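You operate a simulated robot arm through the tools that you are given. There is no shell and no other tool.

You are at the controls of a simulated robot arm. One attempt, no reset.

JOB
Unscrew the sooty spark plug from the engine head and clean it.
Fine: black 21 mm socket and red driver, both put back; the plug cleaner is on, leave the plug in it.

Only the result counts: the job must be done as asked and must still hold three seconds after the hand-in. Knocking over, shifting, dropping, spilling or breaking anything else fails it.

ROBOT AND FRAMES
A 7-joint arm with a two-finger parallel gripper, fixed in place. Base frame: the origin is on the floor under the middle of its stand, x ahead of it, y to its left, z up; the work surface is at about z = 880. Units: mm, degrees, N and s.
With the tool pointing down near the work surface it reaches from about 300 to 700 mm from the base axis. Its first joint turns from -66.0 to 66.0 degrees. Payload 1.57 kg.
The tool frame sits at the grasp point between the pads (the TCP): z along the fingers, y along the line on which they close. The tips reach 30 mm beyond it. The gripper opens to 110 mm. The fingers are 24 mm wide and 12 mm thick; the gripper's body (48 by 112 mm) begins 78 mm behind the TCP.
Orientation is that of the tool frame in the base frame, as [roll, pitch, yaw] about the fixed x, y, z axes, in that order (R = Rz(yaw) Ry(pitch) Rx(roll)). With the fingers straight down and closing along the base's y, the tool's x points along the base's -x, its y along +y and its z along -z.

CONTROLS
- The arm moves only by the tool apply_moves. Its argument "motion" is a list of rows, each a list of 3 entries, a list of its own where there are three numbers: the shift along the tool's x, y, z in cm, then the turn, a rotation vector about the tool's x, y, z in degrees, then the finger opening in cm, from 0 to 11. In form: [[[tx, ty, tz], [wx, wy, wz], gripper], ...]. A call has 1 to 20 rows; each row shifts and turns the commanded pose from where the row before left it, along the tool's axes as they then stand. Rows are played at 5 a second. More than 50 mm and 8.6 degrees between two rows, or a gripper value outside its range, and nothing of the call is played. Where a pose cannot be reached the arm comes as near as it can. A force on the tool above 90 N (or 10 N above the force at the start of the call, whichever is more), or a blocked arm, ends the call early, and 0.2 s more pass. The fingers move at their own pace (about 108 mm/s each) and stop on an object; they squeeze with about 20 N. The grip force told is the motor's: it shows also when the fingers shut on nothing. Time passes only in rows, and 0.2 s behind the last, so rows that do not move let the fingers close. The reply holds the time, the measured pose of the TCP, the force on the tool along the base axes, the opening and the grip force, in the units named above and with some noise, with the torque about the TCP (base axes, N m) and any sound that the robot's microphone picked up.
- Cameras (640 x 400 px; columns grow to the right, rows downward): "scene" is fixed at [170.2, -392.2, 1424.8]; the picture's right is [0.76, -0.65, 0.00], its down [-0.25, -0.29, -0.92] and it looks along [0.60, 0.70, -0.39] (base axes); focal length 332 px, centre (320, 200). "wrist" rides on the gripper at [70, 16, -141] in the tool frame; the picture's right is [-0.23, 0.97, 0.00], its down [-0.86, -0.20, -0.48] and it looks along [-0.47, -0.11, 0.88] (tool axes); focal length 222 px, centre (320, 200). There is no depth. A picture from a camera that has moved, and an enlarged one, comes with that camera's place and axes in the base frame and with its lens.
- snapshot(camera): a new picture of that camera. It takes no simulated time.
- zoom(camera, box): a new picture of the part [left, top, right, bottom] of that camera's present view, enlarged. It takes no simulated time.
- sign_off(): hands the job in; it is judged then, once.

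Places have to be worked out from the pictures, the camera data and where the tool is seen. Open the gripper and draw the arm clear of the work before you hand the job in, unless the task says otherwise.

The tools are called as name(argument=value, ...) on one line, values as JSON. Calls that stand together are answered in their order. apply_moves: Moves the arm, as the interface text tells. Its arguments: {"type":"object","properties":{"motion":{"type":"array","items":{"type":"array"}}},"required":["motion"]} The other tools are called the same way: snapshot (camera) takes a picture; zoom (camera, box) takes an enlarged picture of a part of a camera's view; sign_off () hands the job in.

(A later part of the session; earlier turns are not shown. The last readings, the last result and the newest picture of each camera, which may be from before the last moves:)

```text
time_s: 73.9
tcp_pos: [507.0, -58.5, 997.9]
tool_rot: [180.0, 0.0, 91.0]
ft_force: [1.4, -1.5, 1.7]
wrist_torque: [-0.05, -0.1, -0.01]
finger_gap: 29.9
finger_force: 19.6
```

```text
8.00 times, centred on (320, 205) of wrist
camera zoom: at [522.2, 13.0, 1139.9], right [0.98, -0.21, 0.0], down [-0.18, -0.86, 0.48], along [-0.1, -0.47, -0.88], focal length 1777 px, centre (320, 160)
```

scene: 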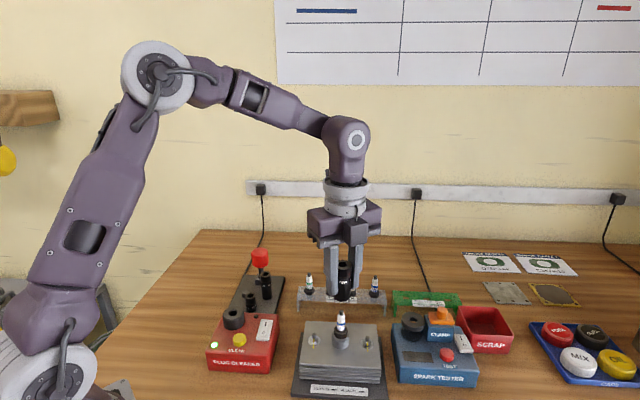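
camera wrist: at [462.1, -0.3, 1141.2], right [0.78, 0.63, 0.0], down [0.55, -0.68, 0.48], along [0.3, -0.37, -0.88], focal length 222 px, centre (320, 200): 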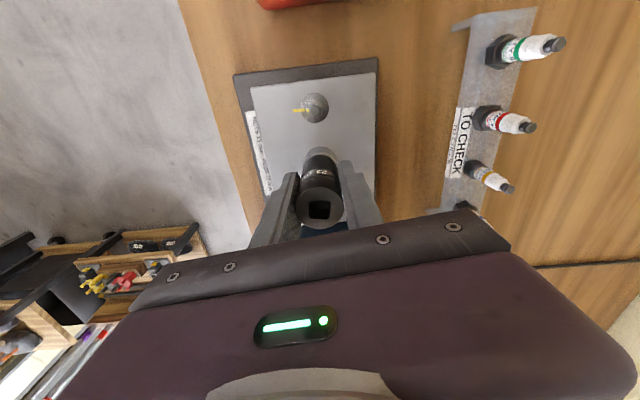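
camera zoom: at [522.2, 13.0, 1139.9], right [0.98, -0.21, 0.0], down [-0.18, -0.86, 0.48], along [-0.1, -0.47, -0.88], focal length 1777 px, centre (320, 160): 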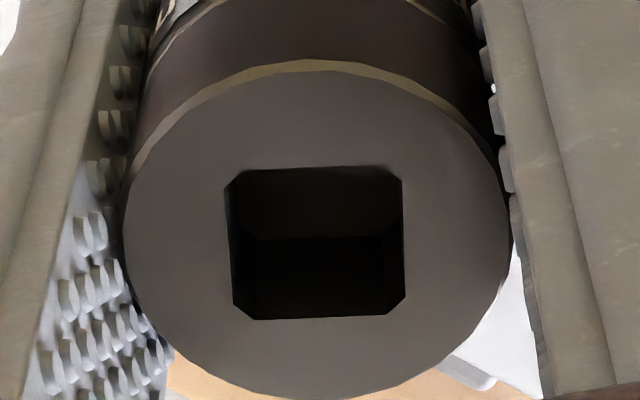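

The socket turns freely with almost no torque, and its slick sides only hold about 16 N, so I need the driver to press and turn it properly. I'll release the socket standing on the plug, rise clear, and check it from above.

apply_moves(motion=[[[0, 0, 0], [0, 0, 0], 3.3], [[0, 0, 0], [0, 0, 0], 4.0], [[0, 0, 0], [0, 0, 0], 4.5], [[0, 0, -1.5], [0, 0, 0], 4.5], [[0, 0, -2.5], [0, 0, 0], 4.5], [[0, 0, -3.0], [0, 0, 0], 4.5], [[0, 0, -3.5], [0, 0, 0], 6], [[0, 0, -2.0], [0, 0, 0], 8], [[0, 0, 0], [0, 0, 0], 8], [[0, 0, 0], [0, 0, 0], 8]])

snapshot(camera="wrist")

zoom(camera="wrist", box=[300, 130, 340, 170])

zoom(camera="scene", box=[322, 290, 362, 350])

```text
time_s: 76.1
tcp_pos: [509.3, -57.4, 1122.4]
tool_rot: [180.0, 0.0, 90.8]
ft_force: [-0.4, 0.2, -0.6]
wrist_torque: [0.01, -0.01, -0.01]
finger_gap: 79.9
finger_force: 0.0
```

```text
taken
camera wrist: at [523.7, 13.6, 1264.0], right [0.98, -0.21, 0.0], down [-0.19, -0.86, 0.48], along [-0.1, -0.47, -0.88], focal length 222 px, centre (320, 200)
```

wrist: 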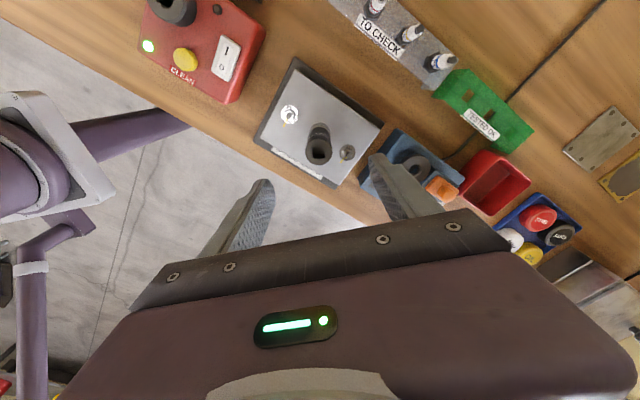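

```text
10.00 times, centred on (320, 150) of wrist
camera zoom: at [523.7, 13.6, 1264.0], right [0.98, -0.21, 0.0], down [-0.19, -0.86, 0.48], along [-0.1, -0.47, -0.88], focal length 2221 px, centre (320, 700)
```

zoom: 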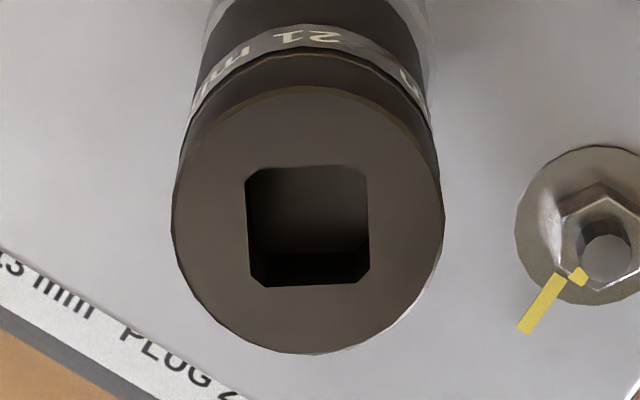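

```text
6.67 times, centred on (342, 320) of scene
camera zoom: at [170.2, -392.2, 1424.8], right [0.76, -0.65, 0.0], down [-0.25, -0.29, -0.92], along [0.6, 0.7, -0.39], focal length 2210 px, centre (173, -600)
```

zoom: 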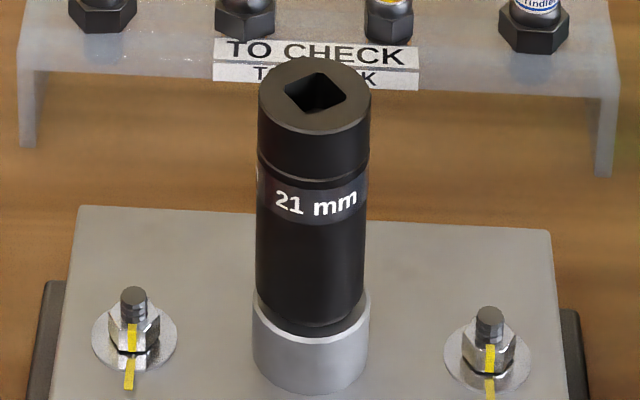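

The socket stands upright on the plug, with its square at about 79.5° (mod 90). I'll go fetch the driver, turning to yaw 99° so the grip leaves a long counter-clockwise stroke at the plug.

apply_moves(motion=[[[4.32, 0.2, 0], [0, 0, 0], 8], [[4.32, 0.2, 0], [0, 0, 0], 8], [[4.32, 0.2, 0], [0, 0, 0], 8], [[4.32, 0.2, 0], [0, 0, 0], 8], [[4.32, 0.2, 0], [0, 0, 0], 8], [[4.32, 0.2, 0], [0, 0, 0], 8], [[4.3, 0.2, 0], [0, 0, 0], 8], [[0, 0, 2.0], [0, 0, -8.2], 8], [[0, 0, 0], [0, 0, 0], 8], [[0, 0, 0], [0, 0, 0], 8]])

snapshot(camera="wrist")

zoom(camera="wrist", box=[270, 90, 370, 200])

```text
time_s: 78.3
tcp_pos: [515.6, 244.6, 1101.5]
tool_rot: [-179.9, -0.1, 99.2]
ft_force: [-0.4, 0.3, -0.7]
wrist_torque: [0.0, 0.02, -0.01]
finger_gap: 80.0
finger_force: 0.0
```

```text
taken
camera wrist: at [519.9, 317.0, 1243.4], right [1.0, -0.07, 0.0], down [-0.06, -0.88, 0.48], along [-0.03, -0.48, -0.88], focal length 222 px, centre (320, 200)
```

wrist: 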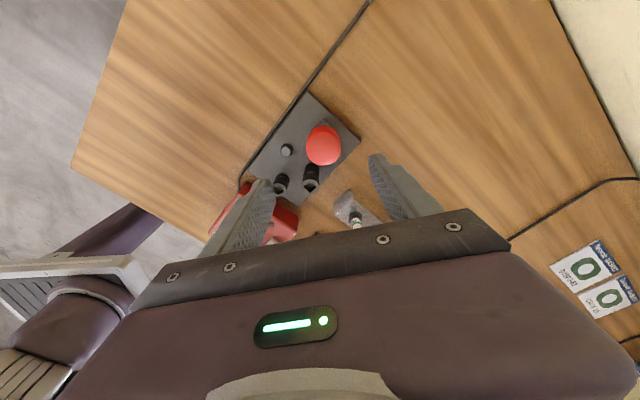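

```text
3.64 times, centred on (320, 145) of wrist
camera zoom: at [519.9, 317.0, 1243.4], right [1.0, -0.07, 0.0], down [-0.06, -0.88, 0.48], along [-0.03, -0.48, -0.88], focal length 808 px, centre (320, 400)
```

zoom: 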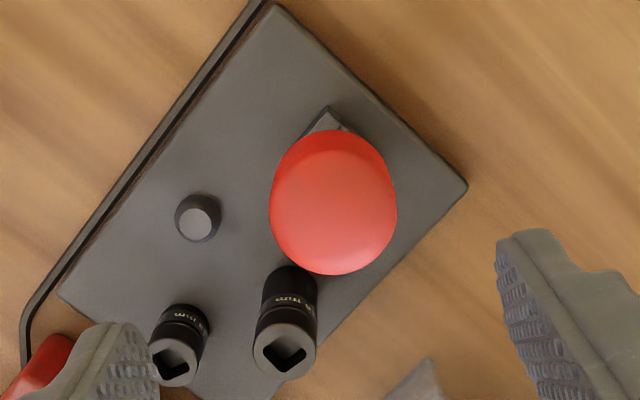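

The knob is 3.7 mm off along tool y. I'll correct that, descend around it, and close.

apply_moves(motion=[[[0.03, 0.37, 0], [0, 0, 0], 8], [[0, 0, 3.5], [0, 0, 0], 8], [[0, 0, 3.5], [0, 0, 0], 8], [[0, 0, 2.5], [0, 0, 0], 8], [[0, 0, 2.0], [0, 0, 0], 8], [[0, 0, 1.6], [0, 0, 0], 8], [[0, 0, 0], [0, 0, 0], 8], [[0, 0, 0], [0, 0, 0], 8]])

snapshot(camera="wrist")

zoom(camera="scene", box=[214, 210, 304, 310])

```text
time_s: 80.1
tcp_pos: [520.0, 245.7, 971.5]
tool_rot: [-180.0, 0.0, 99.0]
ft_force: [0.3, 0.5, -0.3]
wrist_torque: [0.01, 0.03, -0.01]
finger_gap: 80.0
finger_force: 0.0
```

```text
taken
camera wrist: at [524.3, 317.8, 1113.7], right [1.0, -0.07, 0.0], down [-0.06, -0.88, 0.48], along [-0.03, -0.48, -0.88], focal length 222 px, centre (320, 200)
```

wrist: 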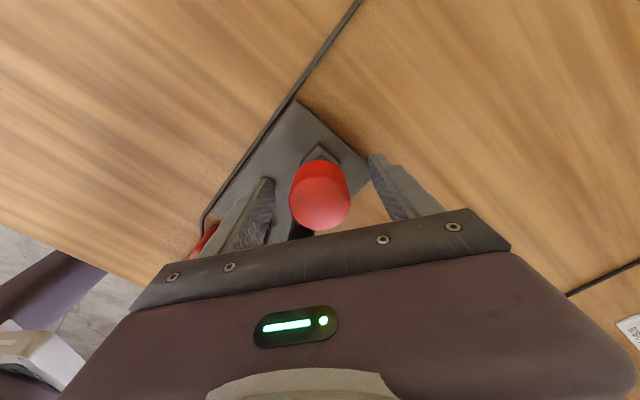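

```text
4.00 times, centred on (259, 260) of scene
camera zoom: at [170.2, -392.2, 1424.8], right [0.76, -0.65, 0.0], down [-0.25, -0.29, -0.92], along [0.6, 0.7, -0.39], focal length 1326 px, centre (564, -40)
```

zoom: 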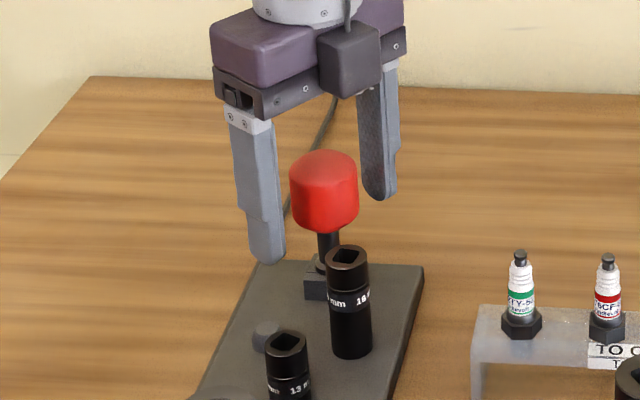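

The knob is centred. I'll close on it and lift the driver slowly.

apply_moves(motion=[[[0, 0, 0.3], [0, 0, 0], 8], [[0, 0, 0], [0, 0, 0], 6], [[0, 0, 0], [0, 0, 0], 5], [[0, 0, 0], [0, 0, 0], 4.5], [[0, 0, 0], [0, 0, 0], 4.2], [[0, 0, 0], [0, 0, 0], 3.0], [[0, 0, 0], [0, 0, 0], 3.0]])

apply_moves(motion=[[[0, 0, -0.5], [0, 0, 0], 3.0], [[0, 0, -1.0], [0, 0, 0], 3.0], [[0, 0, -1.5], [0, 0, 0], 3.0], [[0, 0, -2.0], [0, 0, 0], 3.0], [[0, 0, -2.5], [0, 0, 0], 3.0], [[0, 0, -2.5], [0, 0, 0], 3.0], [[0, 0, -2.5], [0, 0, 0], 3.0], [[0, 0, -2.5], [0, 0, 0], 3.0], [[0, 0, 0], [0, 0, 0], 3.0]])

zoom(camera="scene", box=[214, 130, 304, 310])

snapshot(camera="wrist")

```text
time_s: 81.7
tcp_pos: [520.3, 245.4, 968.7]
tool_rot: [-179.8, -0.1, 99.1]
ft_force: [-2.6, -0.6, 1.4]
wrist_torque: [-0.03, 0.11, -0.02]
finger_gap: 41.1
finger_force: 20.2
```

```text
time_s: 83.7
tcp_pos: [521.3, 246.9, 1119.4]
tool_rot: [-180.0, 0.0, 99.1]
ft_force: [0.9, -0.1, -2.6]
wrist_torque: [-0.04, -0.01, 0.0]
finger_gap: 41.6
finger_force: 20.2
```

```text
2.22 times, centred on (259, 220) of scene
camera zoom: at [170.2, -392.2, 1424.8], right [0.76, -0.65, 0.0], down [-0.25, -0.29, -0.92], along [0.6, 0.7, -0.39], focal length 737 px, centre (456, 156)
```

zoom: 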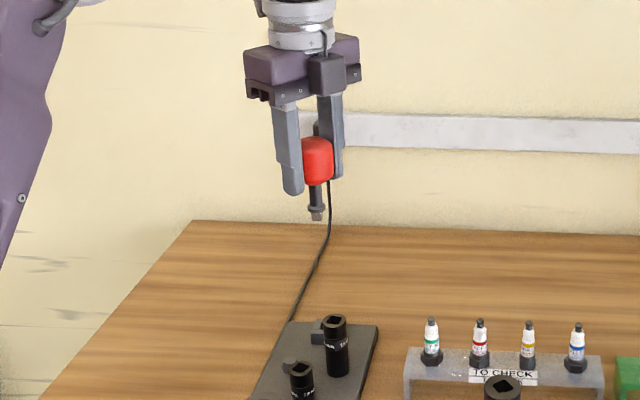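

```text
taken
camera wrist: at [525.4, 319.4, 1260.8], right [1.0, -0.07, 0.0], down [-0.06, -0.88, 0.48], along [-0.03, -0.48, -0.88], focal length 222 px, centre (320, 200)
```

wrist: 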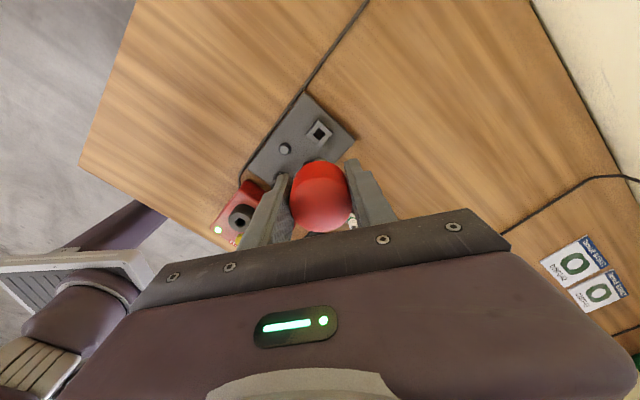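

The driver is firmly held at 41.6 mm. I'll carry it over to the plug at a height where its tip clears everything, then turn clockwise 55.5° to match the socket's square.

apply_moves(motion=[[[-2.48, -0.508, 0], [0, 0, 0], 3.0], [[-2.48, -0.508, 0], [0, 0, 0], 3.0], [[-2.48, -0.508, 0], [0, 0, 0], 3.0], [[-2.48, -0.508, 0], [0, 0, 0], 3.0], [[-2.48, -0.508, 0], [0, 0, 0], 3.0], [[-2.48, -0.508, 0], [0, 0, 0], 3.0], [[-2.48, -0.508, 0], [0, 0, 0], 3.0], [[-2.48, -0.508, 0], [0, 0, 0], 3.0], [[-2.48, -0.508, 0], [0, 0, 0], 3.0], [[-2.48, -0.508, 0], [0, 0, 0], 3.0], [[-2.48, -0.508, 0], [0, 0, 0], 3.0], [[-2.48, -0.508, 0], [0, 0, 0], 3.0], [[0, 0, 0], [0, 0, 0], 3.0]])

apply_moves(motion=[[[0, 0, 0], [0, 0, 6.9], 3.0], [[0, 0, 0], [0, 0, 6.9], 3.0], [[0, 0, 0], [0, 0, 6.9], 3.0], [[0, 0, 0], [0, 0, 6.9], 3.0], [[0, 0, 0], [0, 0, 6.9], 3.0], [[0, 0, 0], [0, 0, 7.0], 3.0], [[0, 0, 0], [0, 0, 7.0], 3.0], [[0, 0, 0], [0, 0, 7.0], 3.0], [[0, 0, 0], [0, 0, 0], 3.0], [[0, 0, 0], [0, 0, 0], 3.0]])

zoom(camera="scene", box=[312, 240, 372, 330])

zoom(camera="wrist", box=[270, 110, 370, 240])

```text
time_s: 86.5
tcp_pos: [507.1, -57.3, 1119.5]
tool_rot: [179.9, 0.0, 99.2]
ft_force: [0.1, 0.7, -1.7]
wrist_torque: [0.06, 0.02, -0.01]
finger_gap: 41.1
finger_force: 20.0
```

```text
time_s: 88.7
tcp_pos: [506.8, -57.4, 1118.4]
tool_rot: [179.9, 0.0, 43.7]
ft_force: [0.6, -0.3, -2.0]
wrist_torque: [0.01, -0.01, 0.03]
finger_gap: 41.3
finger_force: 19.7
```

```text
4.44 times, centred on (342, 285) of scene
camera zoom: at [170.2, -392.2, 1424.8], right [0.76, -0.65, 0.0], down [-0.25, -0.29, -0.92], along [0.6, 0.7, -0.39], focal length 1474 px, centre (222, -178)
```

zoom: 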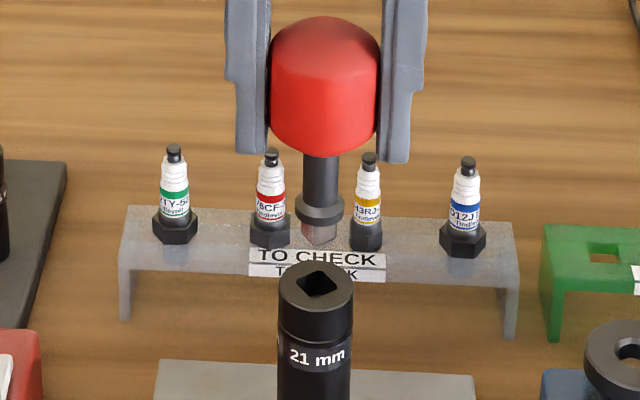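

```text
3.08 times, centred on (320, 175) of wrist
camera zoom: at [568.2, -20.8, 1260.7], right [0.51, -0.86, 0.0], down [-0.76, -0.45, 0.48], along [-0.41, -0.24, -0.88], focal length 684 px, centre (320, 277)
```

zoom: 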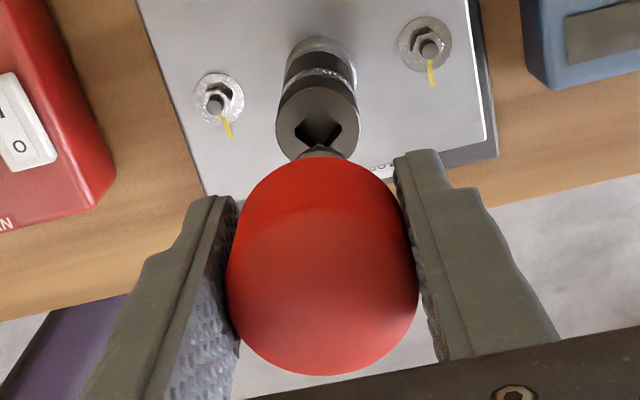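

The driver is above the socket. I'll zoom in to compare bit and square for position and angle.

zoom(camera="scene", box=[330, 274, 356, 308])

zoom(camera="wrist", box=[302, 130, 338, 166])

```text
11.76 times, centred on (343, 291) of scene
camera zoom: at [170.2, -392.2, 1424.8], right [0.76, -0.65, 0.0], down [-0.25, -0.29, -0.92], along [0.6, 0.7, -0.39], focal length 3901 px, centre (49, -871)
```

zoom: 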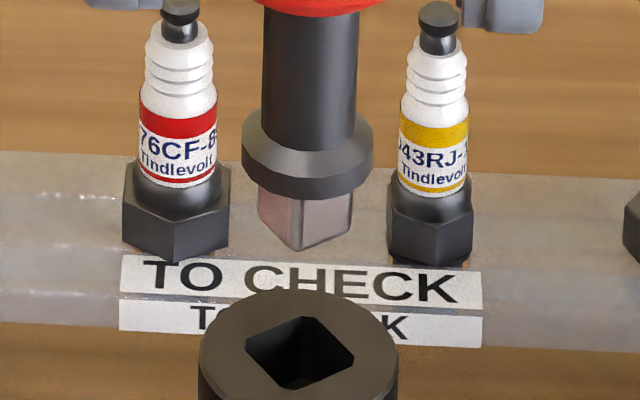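

```text
11.11 times, centred on (320, 148) of wrist
camera zoom: at [568.2, -20.8, 1260.7], right [0.51, -0.86, 0.0], down [-0.76, -0.45, 0.48], along [-0.41, -0.24, -0.88], focal length 2468 px, centre (320, 778)
```

zoom: 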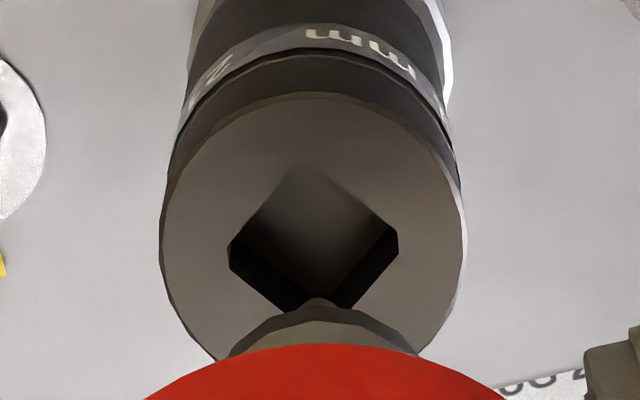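

Angle and sideways position match. Both views show the bit needs to move about 3.8 mm along tool +x. I'll apply this, lower partway, and check again.

apply_moves(motion=[[[0.2, 0, 0], [0, 0, 0], 3.0], [[0.18, 0, 0.5], [0, 0, 0], 3.0], [[0, 0, 0.7], [0, 0, 0], 3.0], [[0, 0, 0.6], [0, 0, 0], 3.0], [[0, 0, 0], [0, 0, 0], 3.0]])

zoom(camera="scene", box=[330, 280, 356, 314])

zoom(camera="wrist", box=[302, 135, 338, 171])

```text
time_s: 89.9
tcp_pos: [509.1, -55.8, 1100.3]
tool_rot: [-180.0, 0.1, 43.7]
ft_force: [0.5, 1.5, -1.2]
wrist_torque: [0.0, 0.02, 0.02]
finger_gap: 41.2
finger_force: 19.9
```

```text
11.76 times, centred on (343, 297) of scene
camera zoom: at [170.2, -392.2, 1424.8], right [0.76, -0.65, 0.0], down [-0.25, -0.29, -0.92], along [0.6, 0.7, -0.39], focal length 3901 px, centre (49, -941)
```

zoom: 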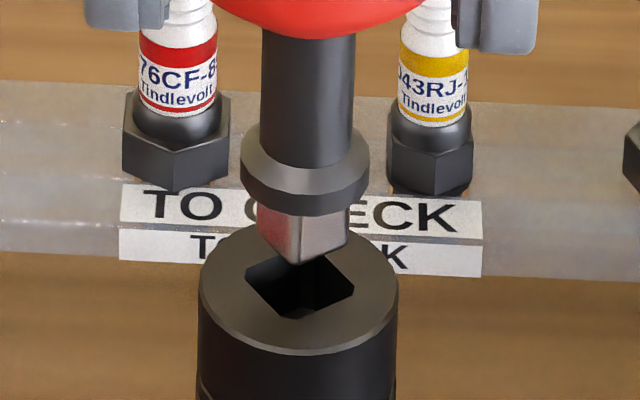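

```text
11.11 times, centred on (320, 153) of wrist
camera zoom: at [570.9, -18.3, 1242.2], right [0.51, -0.86, 0.0], down [-0.76, -0.45, 0.48], along [-0.41, -0.24, -0.88], focal length 2468 px, centre (320, 722)
```

zoom: 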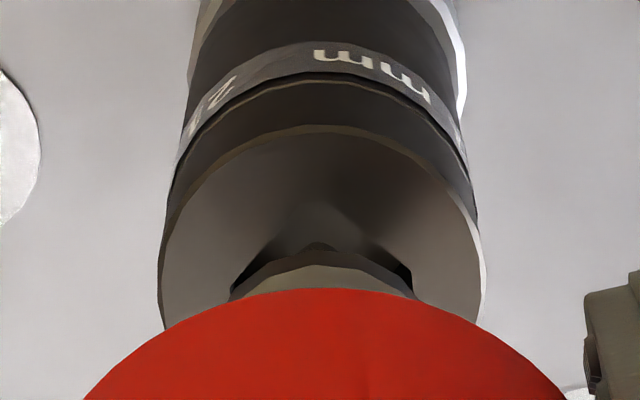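

It's now aligned to within about 0.5 mm. I'll lower gradually and check as the bit reaches the square.

apply_moves(motion=[[[0, 0, 0.4], [0, 0, 0], 3.0], [[0, 0, 0.3], [0, 0, 0], 3.0], [[0, 0, 0.2], [0, 0, 0], 3.0], [[0, 0, 0], [0, 0, 0], 3.0]])

zoom(camera="scene", box=[330, 285, 356, 319])

zoom(camera="wrist", box=[302, 140, 338, 176])

```text
time_s: 90.9
tcp_pos: [510.0, -54.7, 1090.2]
tool_rot: [180.0, 0.0, 43.5]
ft_force: [0.2, -0.2, -1.2]
wrist_torque: [-0.03, 0.03, 0.0]
finger_gap: 41.1
finger_force: 20.4
```

```text
11.76 times, centred on (343, 302) of scene
camera zoom: at [170.2, -392.2, 1424.8], right [0.76, -0.65, 0.0], down [-0.25, -0.29, -0.92], along [0.6, 0.7, -0.39], focal length 3901 px, centre (49, -1000)
```

zoom: 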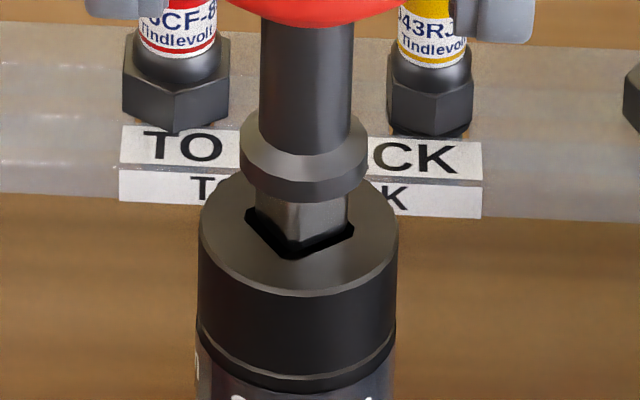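

```text
11.11 times, centred on (320, 158) of wrist
camera zoom: at [571.1, -18.0, 1233.5], right [0.51, -0.86, 0.0], down [-0.76, -0.45, 0.48], along [-0.41, -0.24, -0.88], focal length 2468 px, centre (320, 667)
```

zoom: 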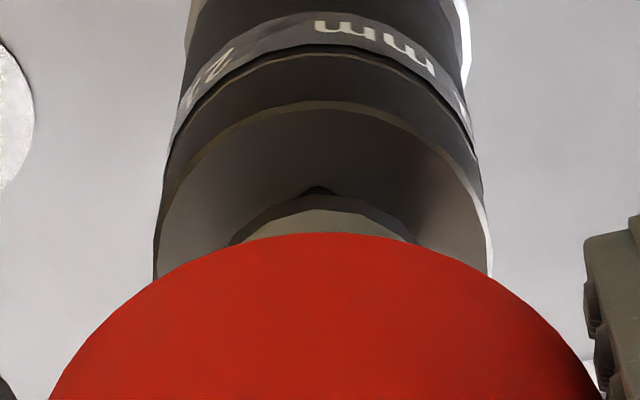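

The bit looks to be entering the square with no contact force. I'll continue down in small steps.

apply_moves(motion=[[[0, 0, 0.2], [0, 0, 0], 3.0], [[0, 0, 0.2], [0, 0, 0], 3.0], [[0, 0, 0], [0, 0, 0], 3.0]])

zoom(camera="scene", box=[330, 285, 356, 319])

```text
time_s: 91.7
tcp_pos: [509.9, -54.9, 1087.7]
tool_rot: [179.9, -0.1, 43.6]
ft_force: [0.1, -0.5, -1.4]
wrist_torque: [-0.01, 0.0, -0.02]
finger_gap: 41.3
finger_force: 20.3
```

```text
11.76 times, centred on (343, 302) of scene
camera zoom: at [170.2, -392.2, 1424.8], right [0.76, -0.65, 0.0], down [-0.25, -0.29, -0.92], along [0.6, 0.7, -0.39], focal length 3901 px, centre (49, -1000)
```

zoom: 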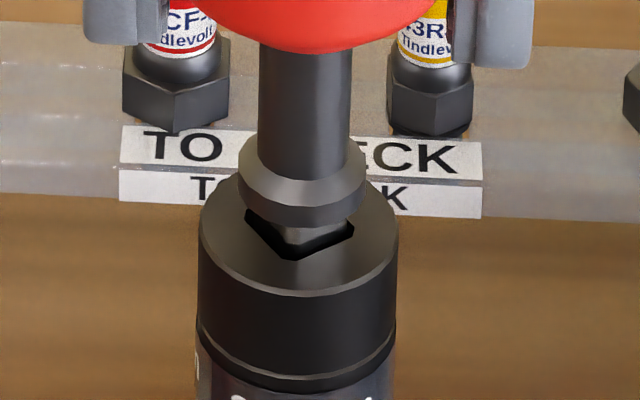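

The bit is in the square. I'll continue down to seat the collar.

apply_moves(motion=[[[-0.03, 0, 0.2], [0, 0, 0], 3.0], [[-0.03, 0, 0.2], [0, 0, 0], 3.0], [[0, 0, 0.2], [0, 0, 0], 3.0], [[0, 0, 0], [0, 0, 0], 3.0]])

zoom(camera="scene", box=[330, 285, 356, 319])

```text
time_s: 92.7
tcp_pos: [510.0, -55.6, 1081.7]
tool_rot: [180.0, 0.0, 43.5]
ft_force: [0.2, -1.1, -1.3]
wrist_torque: [0.01, 0.0, -0.01]
finger_gap: 41.1
finger_force: 20.6
```

```text
11.76 times, centred on (343, 302) of scene
camera zoom: at [170.2, -392.2, 1424.8], right [0.76, -0.65, 0.0], down [-0.25, -0.29, -0.92], along [0.6, 0.7, -0.39], focal length 3901 px, centre (49, -1000)
```

zoom: 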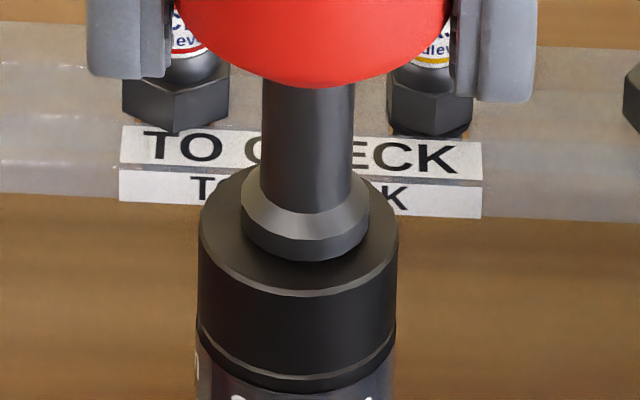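

It's nearly seated with no force yet. I'll press down until contact builds.

apply_moves(motion=[[[0, 0, 0.15], [0, 0, 0], 3.0], [[0, 0, 0.15], [0, 0, 0], 3.0], [[0, 0, 0], [0, 0, 0], 3.0]])

zoom(camera="scene", box=[322, 290, 362, 350])

```text
time_s: 93.5
tcp_pos: [509.6, -55.7, 1079.8]
tool_rot: [179.9, -0.1, 43.7]
ft_force: [-0.2, 0.1, 31.7]
wrist_torque: [0.02, 0.05, 0.01]
finger_gap: 40.9
finger_force: 20.0
```

```text
6.67 times, centred on (342, 320) of scene
camera zoom: at [169.7, -392.2, 1424.9], right [0.76, -0.65, 0.0], down [-0.25, -0.29, -0.92], along [0.6, 0.7, -0.39], focal length 2210 px, centre (173, -600)
```

zoom: 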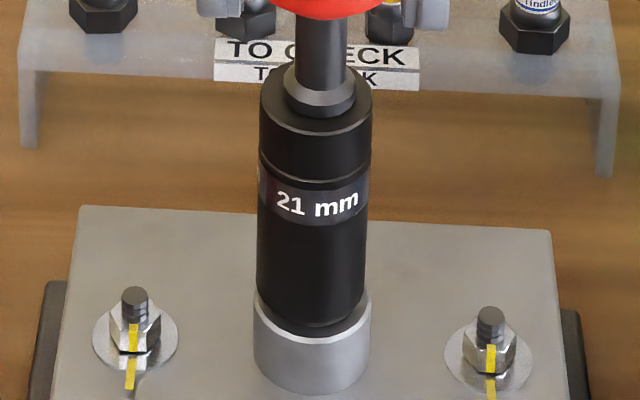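

The driver is seated and I'm pressing with 32 N. I'll rotate counter-clockwise in small centred steps, watching torque and height.

apply_moves(motion=[[[0, -0.022, 0], [0, 0, -5], 3.0], [[0, -0.022, 0], [0, 0, -5], 3.0], [[0, -0.022, 0], [0, 0, -5], 3.0]])

zoom(camera="scene", box=[322, 290, 362, 350])

```text
time_s: 94.3
tcp_pos: [508.6, -55.8, 1077.7]
tool_rot: [-180.0, 0.1, 58.7]
ft_force: [1.6, 1.8, 31.3]
wrist_torque: [0.05, -0.13, -0.01]
finger_gap: 40.5
finger_force: 20.0
```

```text
6.67 times, centred on (342, 320) of scene
camera zoom: at [169.8, -392.1, 1424.9], right [0.76, -0.65, 0.0], down [-0.25, -0.29, -0.92], along [0.6, 0.7, -0.39], focal length 2210 px, centre (173, -600)
```

zoom: 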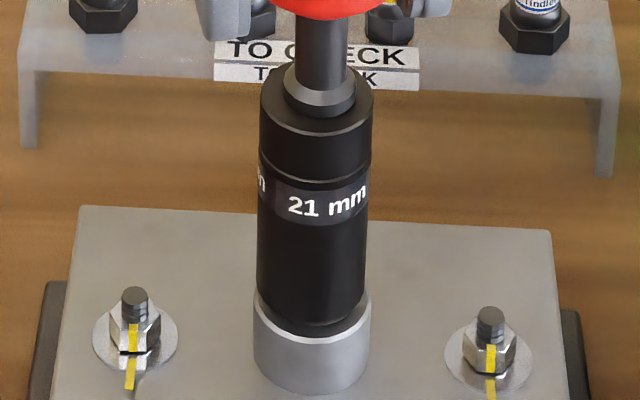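

The socket turns with the driver and torque is near zero. I'll ease the preload and continue counter-clockwise for a longer stroke, then check whether the plug is rising.

apply_moves(motion=[[[0, 0, -0.2], [0, 0, 0], 3.0], [[0, -0.035, 0], [0, 0, -8], 3.0], [[0, -0.035, 0], [0, 0, -8], 3.0], [[0, -0.035, 0], [0, 0, -8], 3.0], [[0, -0.035, 0], [0, 0, -8], 3.0], [[0, -0.035, 0], [0, 0, -8], 3.0], [[0, 0, 0], [0, 0, 0], 3.0]])

zoom(camera="scene", box=[322, 290, 362, 350])

zoom(camera="scene", box=[328, 322, 356, 350])

```text
time_s: 95.9
tcp_pos: [507.8, -54.0, 1079.1]
tool_rot: [180.0, 0.1, 98.8]
ft_force: [0.4, 0.3, -2.1]
wrist_torque: [0.0, -0.01, 0.01]
finger_gap: 40.9
finger_force: 19.8
```

```text
6.67 times, centred on (342, 320) of scene
camera zoom: at [170.2, -392.3, 1424.8], right [0.76, -0.65, 0.0], down [-0.25, -0.29, -0.92], along [0.6, 0.7, -0.39], focal length 2210 px, centre (173, -600)
```

zoom: 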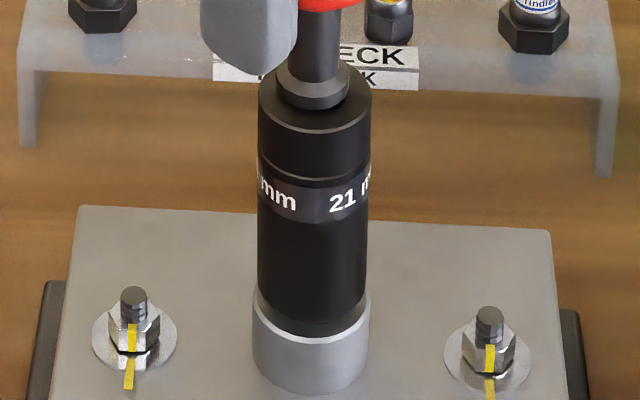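

```text
14.29 times, centred on (342, 336) of scene
camera zoom: at [170.2, -392.3, 1424.8], right [0.76, -0.65, 0.0], down [-0.25, -0.29, -0.92], along [0.6, 0.7, -0.39], focal length 4737 px, centre (6, -1743)
```

zoom: 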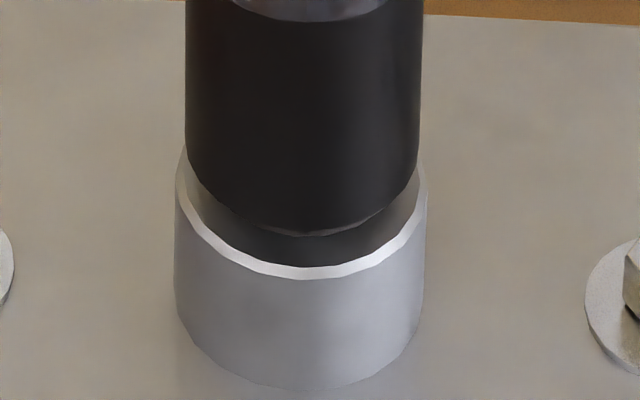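

The collar's lower edge has moved up about 1.3 mm, so the plug really is unscrewing now. I'll continue counter-clockwise, rising slightly as it backs out.

apply_moves(motion=[[[0, -0.035, -0.01], [0, 0, -8], 3.0], [[0, -0.035, -0.01], [0, 0, -8], 3.0], [[0, -0.035, -0.02], [0, 0, -8], 3.0], [[0, -0.035, -0.02], [0, 0, -8], 3.0], [[0, -0.035, -0.02], [0, 0, -8], 3.0], [[0, -0.035, -0.02], [0, 0, -8], 3.0], [[0, 0, 0], [0, 0, 0], 3.0]])

zoom(camera="scene", box=[322, 290, 362, 350])

zoom(camera="scene", box=[328, 322, 356, 350])

```text
time_s: 97.5
tcp_pos: [505.1, -55.9, 1082.1]
tool_rot: [179.9, 0.0, 146.9]
ft_force: [0.1, -1.3, 0.2]
wrist_torque: [-0.04, 0.0, -0.01]
finger_gap: 41.0
finger_force: 20.2
```

```text
6.67 times, centred on (342, 320) of scene
camera zoom: at [170.2, -392.3, 1424.8], right [0.76, -0.65, 0.0], down [-0.25, -0.29, -0.92], along [0.6, 0.7, -0.39], focal length 2210 px, centre (173, -600)
```

zoom: 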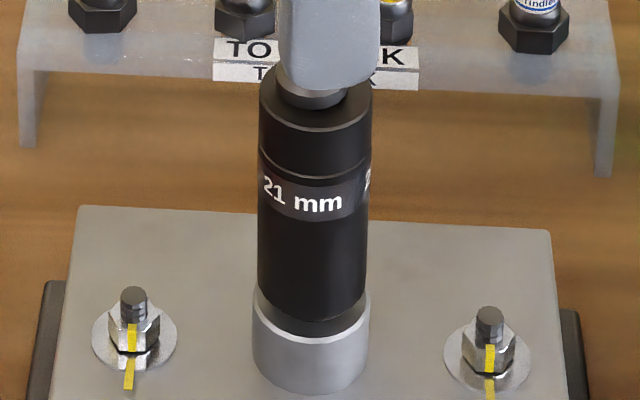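

```text
14.29 times, centred on (342, 336) of scene
camera zoom: at [170.2, -392.3, 1424.8], right [0.76, -0.65, 0.0], down [-0.25, -0.29, -0.92], along [0.6, 0.7, -0.39], focal length 4737 px, centre (6, -1743)
```

zoom: 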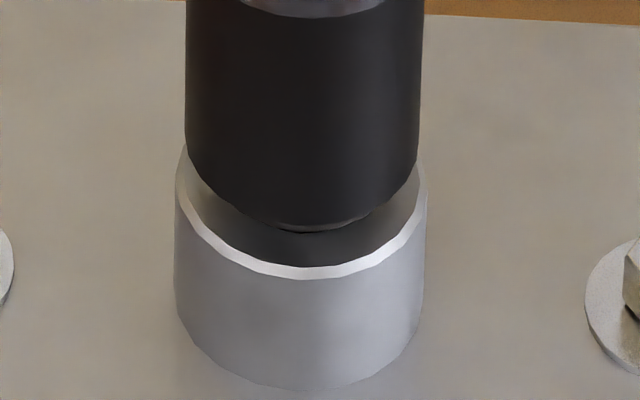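

The plug keeps rising slowly with the turning. I'll continue this stroke toward the wrist's limit.

apply_moves(motion=[[[0, -0.035, -0.02], [0, 0, -8], 3.0], [[0, -0.035, -0.02], [0, 0, -8], 3.0], [[0, -0.035, -0.02], [0, 0, -8], 3.0], [[0, -0.035, -0.02], [0, 0, -8], 3.0], [[0, -0.035, -0.02], [0, 0, -8], 3.0], [[0, -0.035, -0.02], [0, 0, -8], 3.0], [[0, -0.035, -0.02], [0, 0, -8], 3.0], [[0, 0, 0], [0, 0, 0], 3.0]])

zoom(camera="scene", box=[322, 290, 362, 350])

zoom(camera="scene", box=[328, 322, 356, 350])

```text
time_s: 99.3
tcp_pos: [505.1, -57.7, 1081.1]
tool_rot: [-179.9, 0.0, -157.3]
ft_force: [1.1, -1.0, -1.9]
wrist_torque: [-0.02, -0.02, -0.01]
finger_gap: 40.9
finger_force: 19.7
```

```text
6.67 times, centred on (342, 320) of scene
camera zoom: at [170.3, -392.3, 1424.8], right [0.76, -0.65, 0.0], down [-0.25, -0.29, -0.92], along [0.6, 0.7, -0.39], focal length 2210 px, centre (173, -600)
```

zoom: 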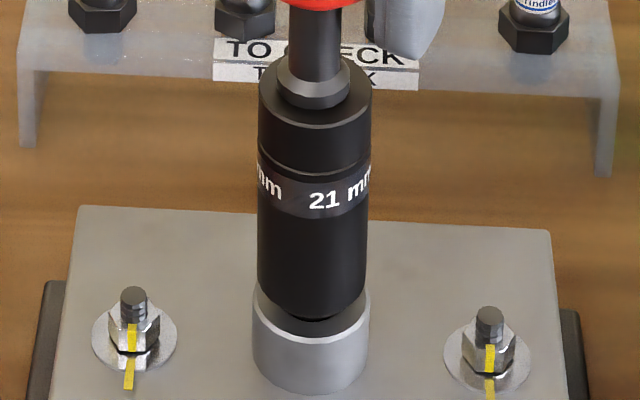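

```text
14.29 times, centred on (342, 336) of scene
camera zoom: at [170.3, -392.3, 1424.8], right [0.76, -0.65, 0.0], down [-0.25, -0.29, -0.92], along [0.6, 0.7, -0.39], focal length 4737 px, centre (6, -1743)
```

zoom: 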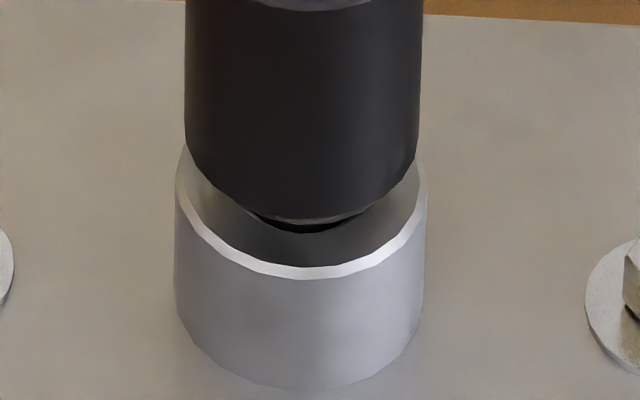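

A gap has opened under the collar, and the plug has risen nearly 4 mm. I'll go a bit further with this stroke.

apply_moves(motion=[[[0, -0.035, -0.02], [0, 0, -8], 3.0], [[0, -0.035, -0.02], [0, 0, -8], 3.0], [[0, -0.035, -0.02], [0, 0, -8], 3.0], [[0, -0.035, -0.02], [0, 0, -8], 3.0], [[0, -0.035, -0.02], [0, 0, -8], 3.0], [[0, 0, 0], [0, 0, 0], 3.0]])

zoom(camera="scene", box=[322, 280, 362, 350])

snapshot(camera="scene")

```text
time_s: 100.7
tcp_pos: [506.0, -59.5, 1084.4]
tool_rot: [-180.0, -0.1, -117.2]
ft_force: [0.4, -0.4, -1.3]
wrist_torque: [-0.01, -0.05, -0.01]
finger_gap: 41.0
finger_force: 19.9
```

```text
5.71 times, centred on (342, 315) of scene
camera zoom: at [170.3, -392.3, 1424.8], right [0.76, -0.65, 0.0], down [-0.25, -0.29, -0.92], along [0.6, 0.7, -0.39], focal length 1895 px, centre (194, -457)
```

zoom: 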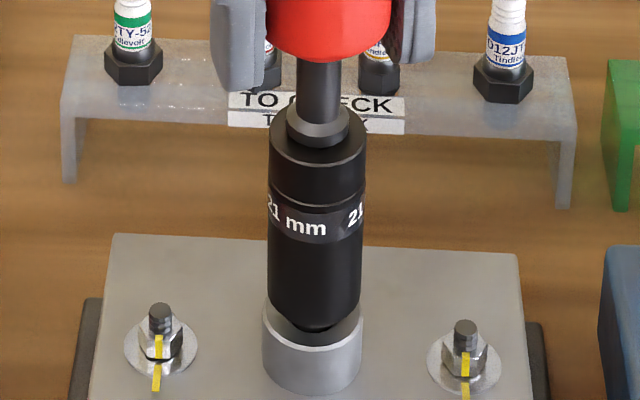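

```text
taken
```

scene: 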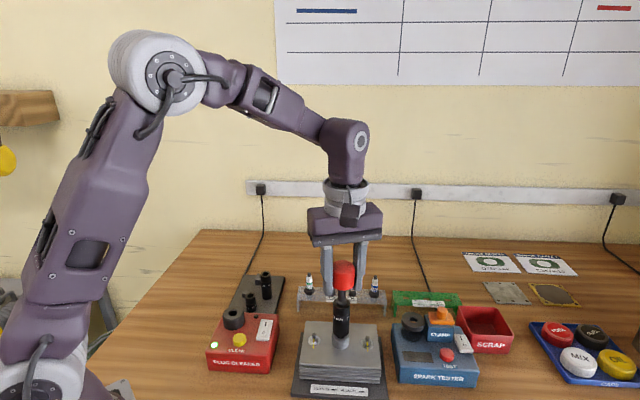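

The wrist still has range, and the driver and socket stay upright. I'll keep turning and look at the gap.

apply_moves(motion=[[[0, -0.035, -0.02], [0, 0, -8], 3.0], [[0, -0.035, -0.02], [0, 0, -8], 3.0], [[0, -0.035, -0.02], [0, 0, -8], 3.0], [[0, -0.035, -0.02], [0, 0, -8], 3.0], [[0, 0, 0], [0, 0, 0], 3.0]])

zoom(camera="scene", box=[328, 318, 356, 346])

zoom(camera="scene", box=[322, 260, 362, 350])

```text
time_s: 101.9
tcp_pos: [508.2, -59.9, 1083.6]
tool_rot: [179.9, 0.0, -85.1]
ft_force: [0.2, 0.7, -1.3]
wrist_torque: [-0.01, 0.0, 0.01]
finger_gap: 41.1
finger_force: 19.7
```

```text
14.29 times, centred on (342, 332) of scene
camera zoom: at [170.2, -392.2, 1424.8], right [0.76, -0.65, 0.0], down [-0.25, -0.29, -0.92], along [0.6, 0.7, -0.39], focal length 4737 px, centre (6, -1686)
```

zoom: 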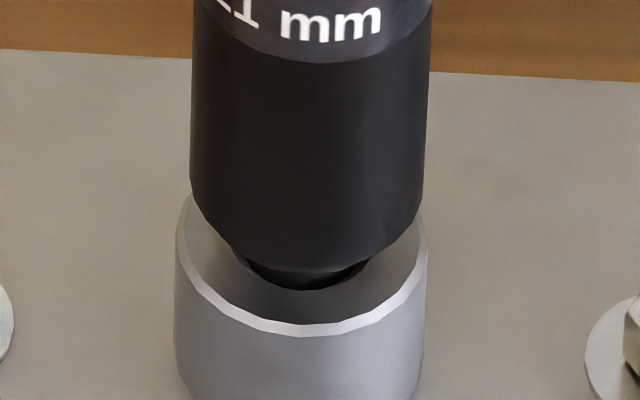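

```text
4.44 times, centred on (342, 305) of scene
camera zoom: at [170.2, -392.2, 1424.8], right [0.76, -0.65, 0.0], down [-0.25, -0.29, -0.92], along [0.6, 0.7, -0.39], focal length 1474 px, centre (222, -267)
```

zoom: 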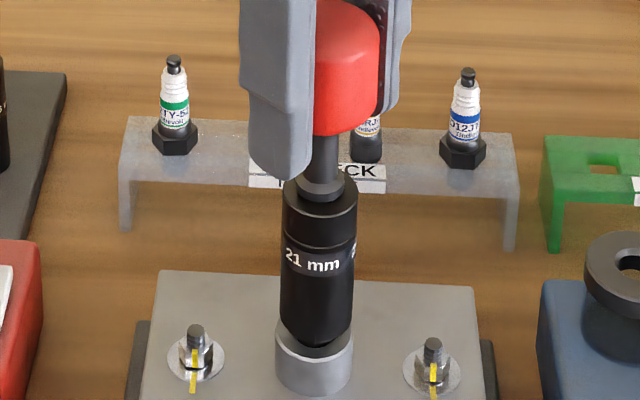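

The plug has now risen about 5 mm and the driver is still seated. I'll continue the stroke.

apply_moves(motion=[[[0, -0.035, -0.02], [0, 0, -8], 3.0], [[0, -0.035, -0.02], [0, 0, -8], 3.0], [[0, -0.035, -0.02], [0, 0, -8], 3.0], [[0, -0.035, -0.02], [0, 0, -8], 3.0], [[0, -0.035, -0.02], [0, 0, -8], 3.0], [[0, 0, 0], [0, 0, 0], 3.0]])

zoom(camera="scene", box=[328, 318, 356, 346])

zoom(camera="scene", box=[322, 260, 362, 350])

```text
time_s: 103.3
tcp_pos: [509.4, -58.3, 1086.0]
tool_rot: [179.9, 0.0, -45.3]
ft_force: [0.4, -0.3, -2.6]
wrist_torque: [0.0, -0.01, -0.01]
finger_gap: 41.1
finger_force: 19.6
```

```text
14.29 times, centred on (342, 332) of scene
camera zoom: at [170.3, -392.3, 1424.8], right [0.76, -0.65, 0.0], down [-0.25, -0.29, -0.92], along [0.6, 0.7, -0.39], focal length 4737 px, centre (6, -1686)
```

zoom: 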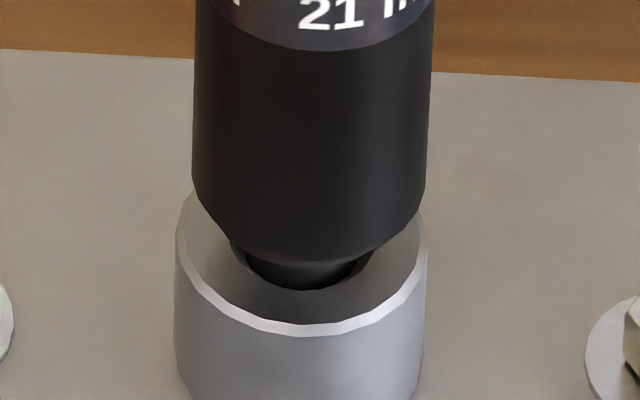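

```text
4.44 times, centred on (342, 305) of scene
camera zoom: at [170.3, -392.3, 1424.8], right [0.76, -0.65, 0.0], down [-0.25, -0.29, -0.92], along [0.6, 0.7, -0.39], focal length 1474 px, centre (222, -267)
```

zoom: 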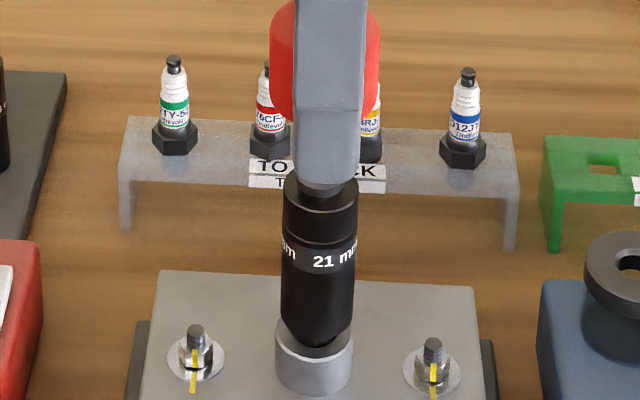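

The plug's threaded shell is now visible under the collar, about 6.4 mm up. The wrist is near its limit, so I'll release the knob gently, leaving the stack standing, and check before turning back for another stroke.

apply_moves(motion=[[[0, 0, 0], [0, 0, 0], 4.3], [[0, 0, 0], [0, 0, 0], 4.8], [[0, 0, 0], [0, 0, 0], 6.0], [[0, 0, 0], [0, 0, 0], 8.0], [[0, 0, 0], [0, 0, 0], 8.0]])

snapshot(camera="wrist")

zoom(camera="scene", box=[312, 250, 372, 350])

```text
time_s: 104.5
tcp_pos: [509.9, -59.9, 1085.4]
tool_rot: [180.0, 0.0, -45.4]
ft_force: [-0.1, 0.5, -0.1]
wrist_torque: [0.03, 0.0, 0.01]
finger_gap: 80.0
finger_force: 0.0
```

```text
taken
camera wrist: at [546.1, -119.6, 1228.2], right [-0.85, -0.52, 0.0], down [-0.46, 0.75, 0.48], along [-0.25, 0.41, -0.88], focal length 222 px, centre (320, 200)
```

wrist: 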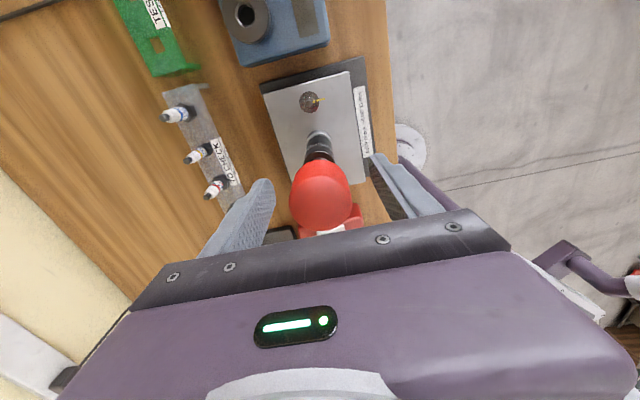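

```text
4.00 times, centred on (342, 300) of scene
camera zoom: at [170.2, -392.2, 1424.8], right [0.76, -0.65, 0.0], down [-0.25, -0.29, -0.92], along [0.6, 0.7, -0.39], focal length 1326 px, centre (232, -200)
```

zoom: 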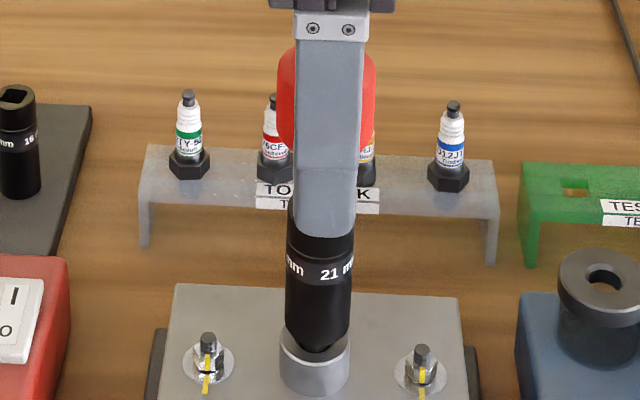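

The stack stands upright. I'll zoom in to see how the driver axis sits relative to the TCP so I can recentre before rotating back.

zoom(camera="wrist", box=[270, 120, 370, 240])

zoom(camera="scene", box=[328, 318, 356, 346])

```text
3.33 times, centred on (320, 180) of wrist
camera zoom: at [546.1, -119.6, 1228.2], right [-0.85, -0.52, 0.0], down [-0.46, 0.75, 0.48], along [-0.25, 0.41, -0.88], focal length 740 px, centre (320, 267)
```

zoom: 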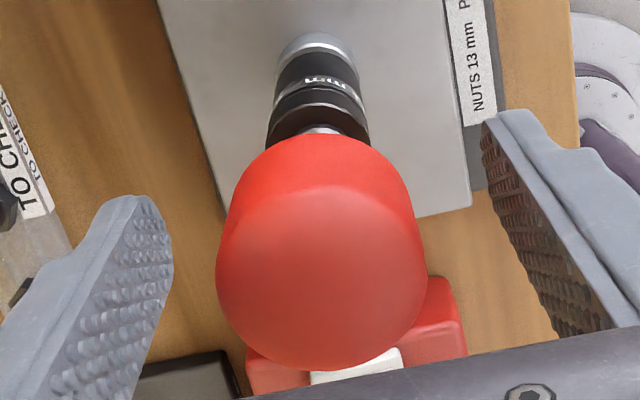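

```text
14.29 times, centred on (342, 332) of scene
camera zoom: at [170.2, -392.2, 1424.8], right [0.76, -0.65, 0.0], down [-0.25, -0.29, -0.92], along [0.6, 0.7, -0.39], focal length 4737 px, centre (6, -1686)
```

zoom: 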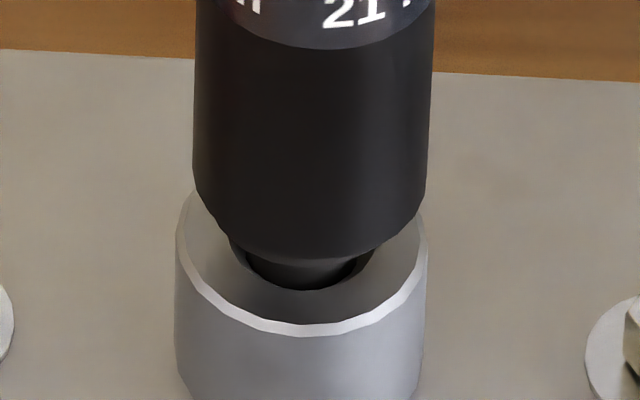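

The stack is stable. I'll recentre the TCP on the driver axis and rotate back clockwise with open fingers.

apply_moves(motion=[[[-0.25, 0, 0], [0, 0, 0], 8.0], [[0, 0, 0], [0, 0, 8], 8.0], [[0, 0, 0], [0, 0, 8], 8.0], [[0, 0, 0], [0, 0, 8], 8.0], [[0, 0, 0], [0, 0, 8], 8.0], [[0, 0, 0], [0, 0, 8], 8.0], [[0, 0, 0], [0, 0, 8], 8.0], [[0, 0, 0], [0, 0, 8], 8.0], [[0, 0, 0], [0, 0, 8], 8.0], [[0, 0, 0], [0, 0, 8], 8.0], [[0, 0, 0], [0, 0, 8], 8.0], [[0, 0, 0], [0, 0, 8], 8.0], [[0, 0, 0], [0, 0, 8], 8.0], [[0, 0, 0], [0, 0, 8], 8.0], [[0, 0, 0], [0, 0, 8], 8.0], [[0, 0, 0], [0, 0, 8], 8.0], [[0, 0, 0], [0, 0, 8], 8.0], [[0, 0, 0], [0, 0, 8], 8.0]])

apply_moves(motion=[[[0, 0, 0], [0, 0, 8], 8.0], [[0, 0, 0], [0, 0, 8], 8.0], [[0, 0, 0], [0, 0, 8], 8.0], [[0, 0, 0], [0, 0, 8], 8.0], [[0, 0, 0], [0, 0, 8], 8.0], [[0, 0, 0], [0, 0, 8], 8.0], [[0, 0, 0], [0, 0, 8], 8.0], [[0, 0, 0], [0, 0, 8], 8.0], [[0, 0, 0], [0, 0, 8], 8.0], [[0, 0, 0], [0, 0, 8], 8.0], [[0, 0, 0], [0, 0, 8], 8.0], [[0, 0, 0], [0, 0, 8], 8.0], [[0, 0, 0], [0, 0, 8], 8.0], [[0, 0, 0], [0, 0, 8], 8.0], [[0, 0, 0], [0, 0, 8], 8.0], [[0, 0, 0], [0, 0, 8], 8.0], [[0, 0, 0], [0, 0, 0], 8.0]])

zoom(camera="scene", box=[312, 240, 372, 350])

zoom(camera="wrist", box=[270, 120, 370, 240])

```text
time_s: 108.3
tcp_pos: [508.6, -57.3, 1084.2]
tool_rot: [180.0, 0.0, 178.5]
ft_force: [0.2, -0.4, 0.5]
wrist_torque: [-0.01, 0.02, 0.0]
finger_gap: 79.9
finger_force: 0.1
```

```text
time_s: 111.9
tcp_pos: [506.5, -58.0, 1085.1]
tool_rot: [180.0, -0.1, 50.5]
ft_force: [-0.5, -0.2, 0.0]
wrist_torque: [0.01, -0.03, 0.0]
finger_gap: 80.0
finger_force: 0.1
```

```text
3.64 times, centred on (342, 295) of scene
camera zoom: at [170.2, -392.2, 1424.8], right [0.76, -0.65, 0.0], down [-0.25, -0.29, -0.92], along [0.6, 0.7, -0.39], focal length 1206 px, centre (240, -146)
```

zoom: 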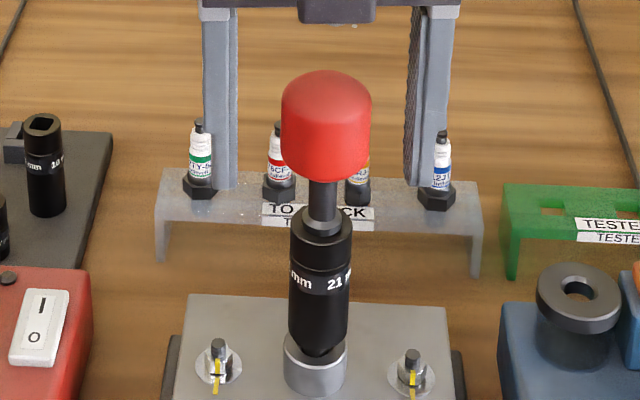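

```text
3.33 times, centred on (320, 180) of wrist
camera zoom: at [563.8, -14.0, 1227.8], right [0.61, -0.79, 0.0], down [-0.7, -0.53, 0.48], along [-0.38, -0.29, -0.88], focal length 740 px, centre (320, 267)
```

zoom: 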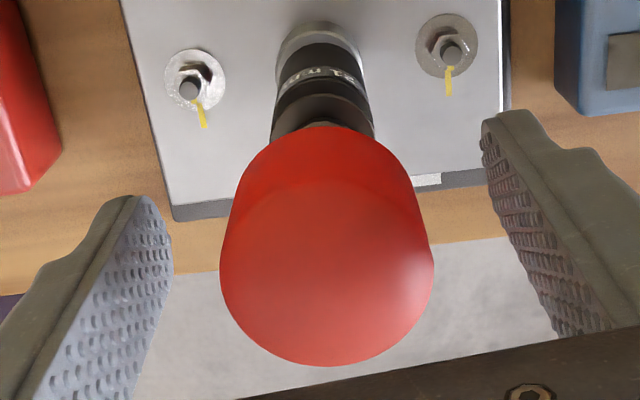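

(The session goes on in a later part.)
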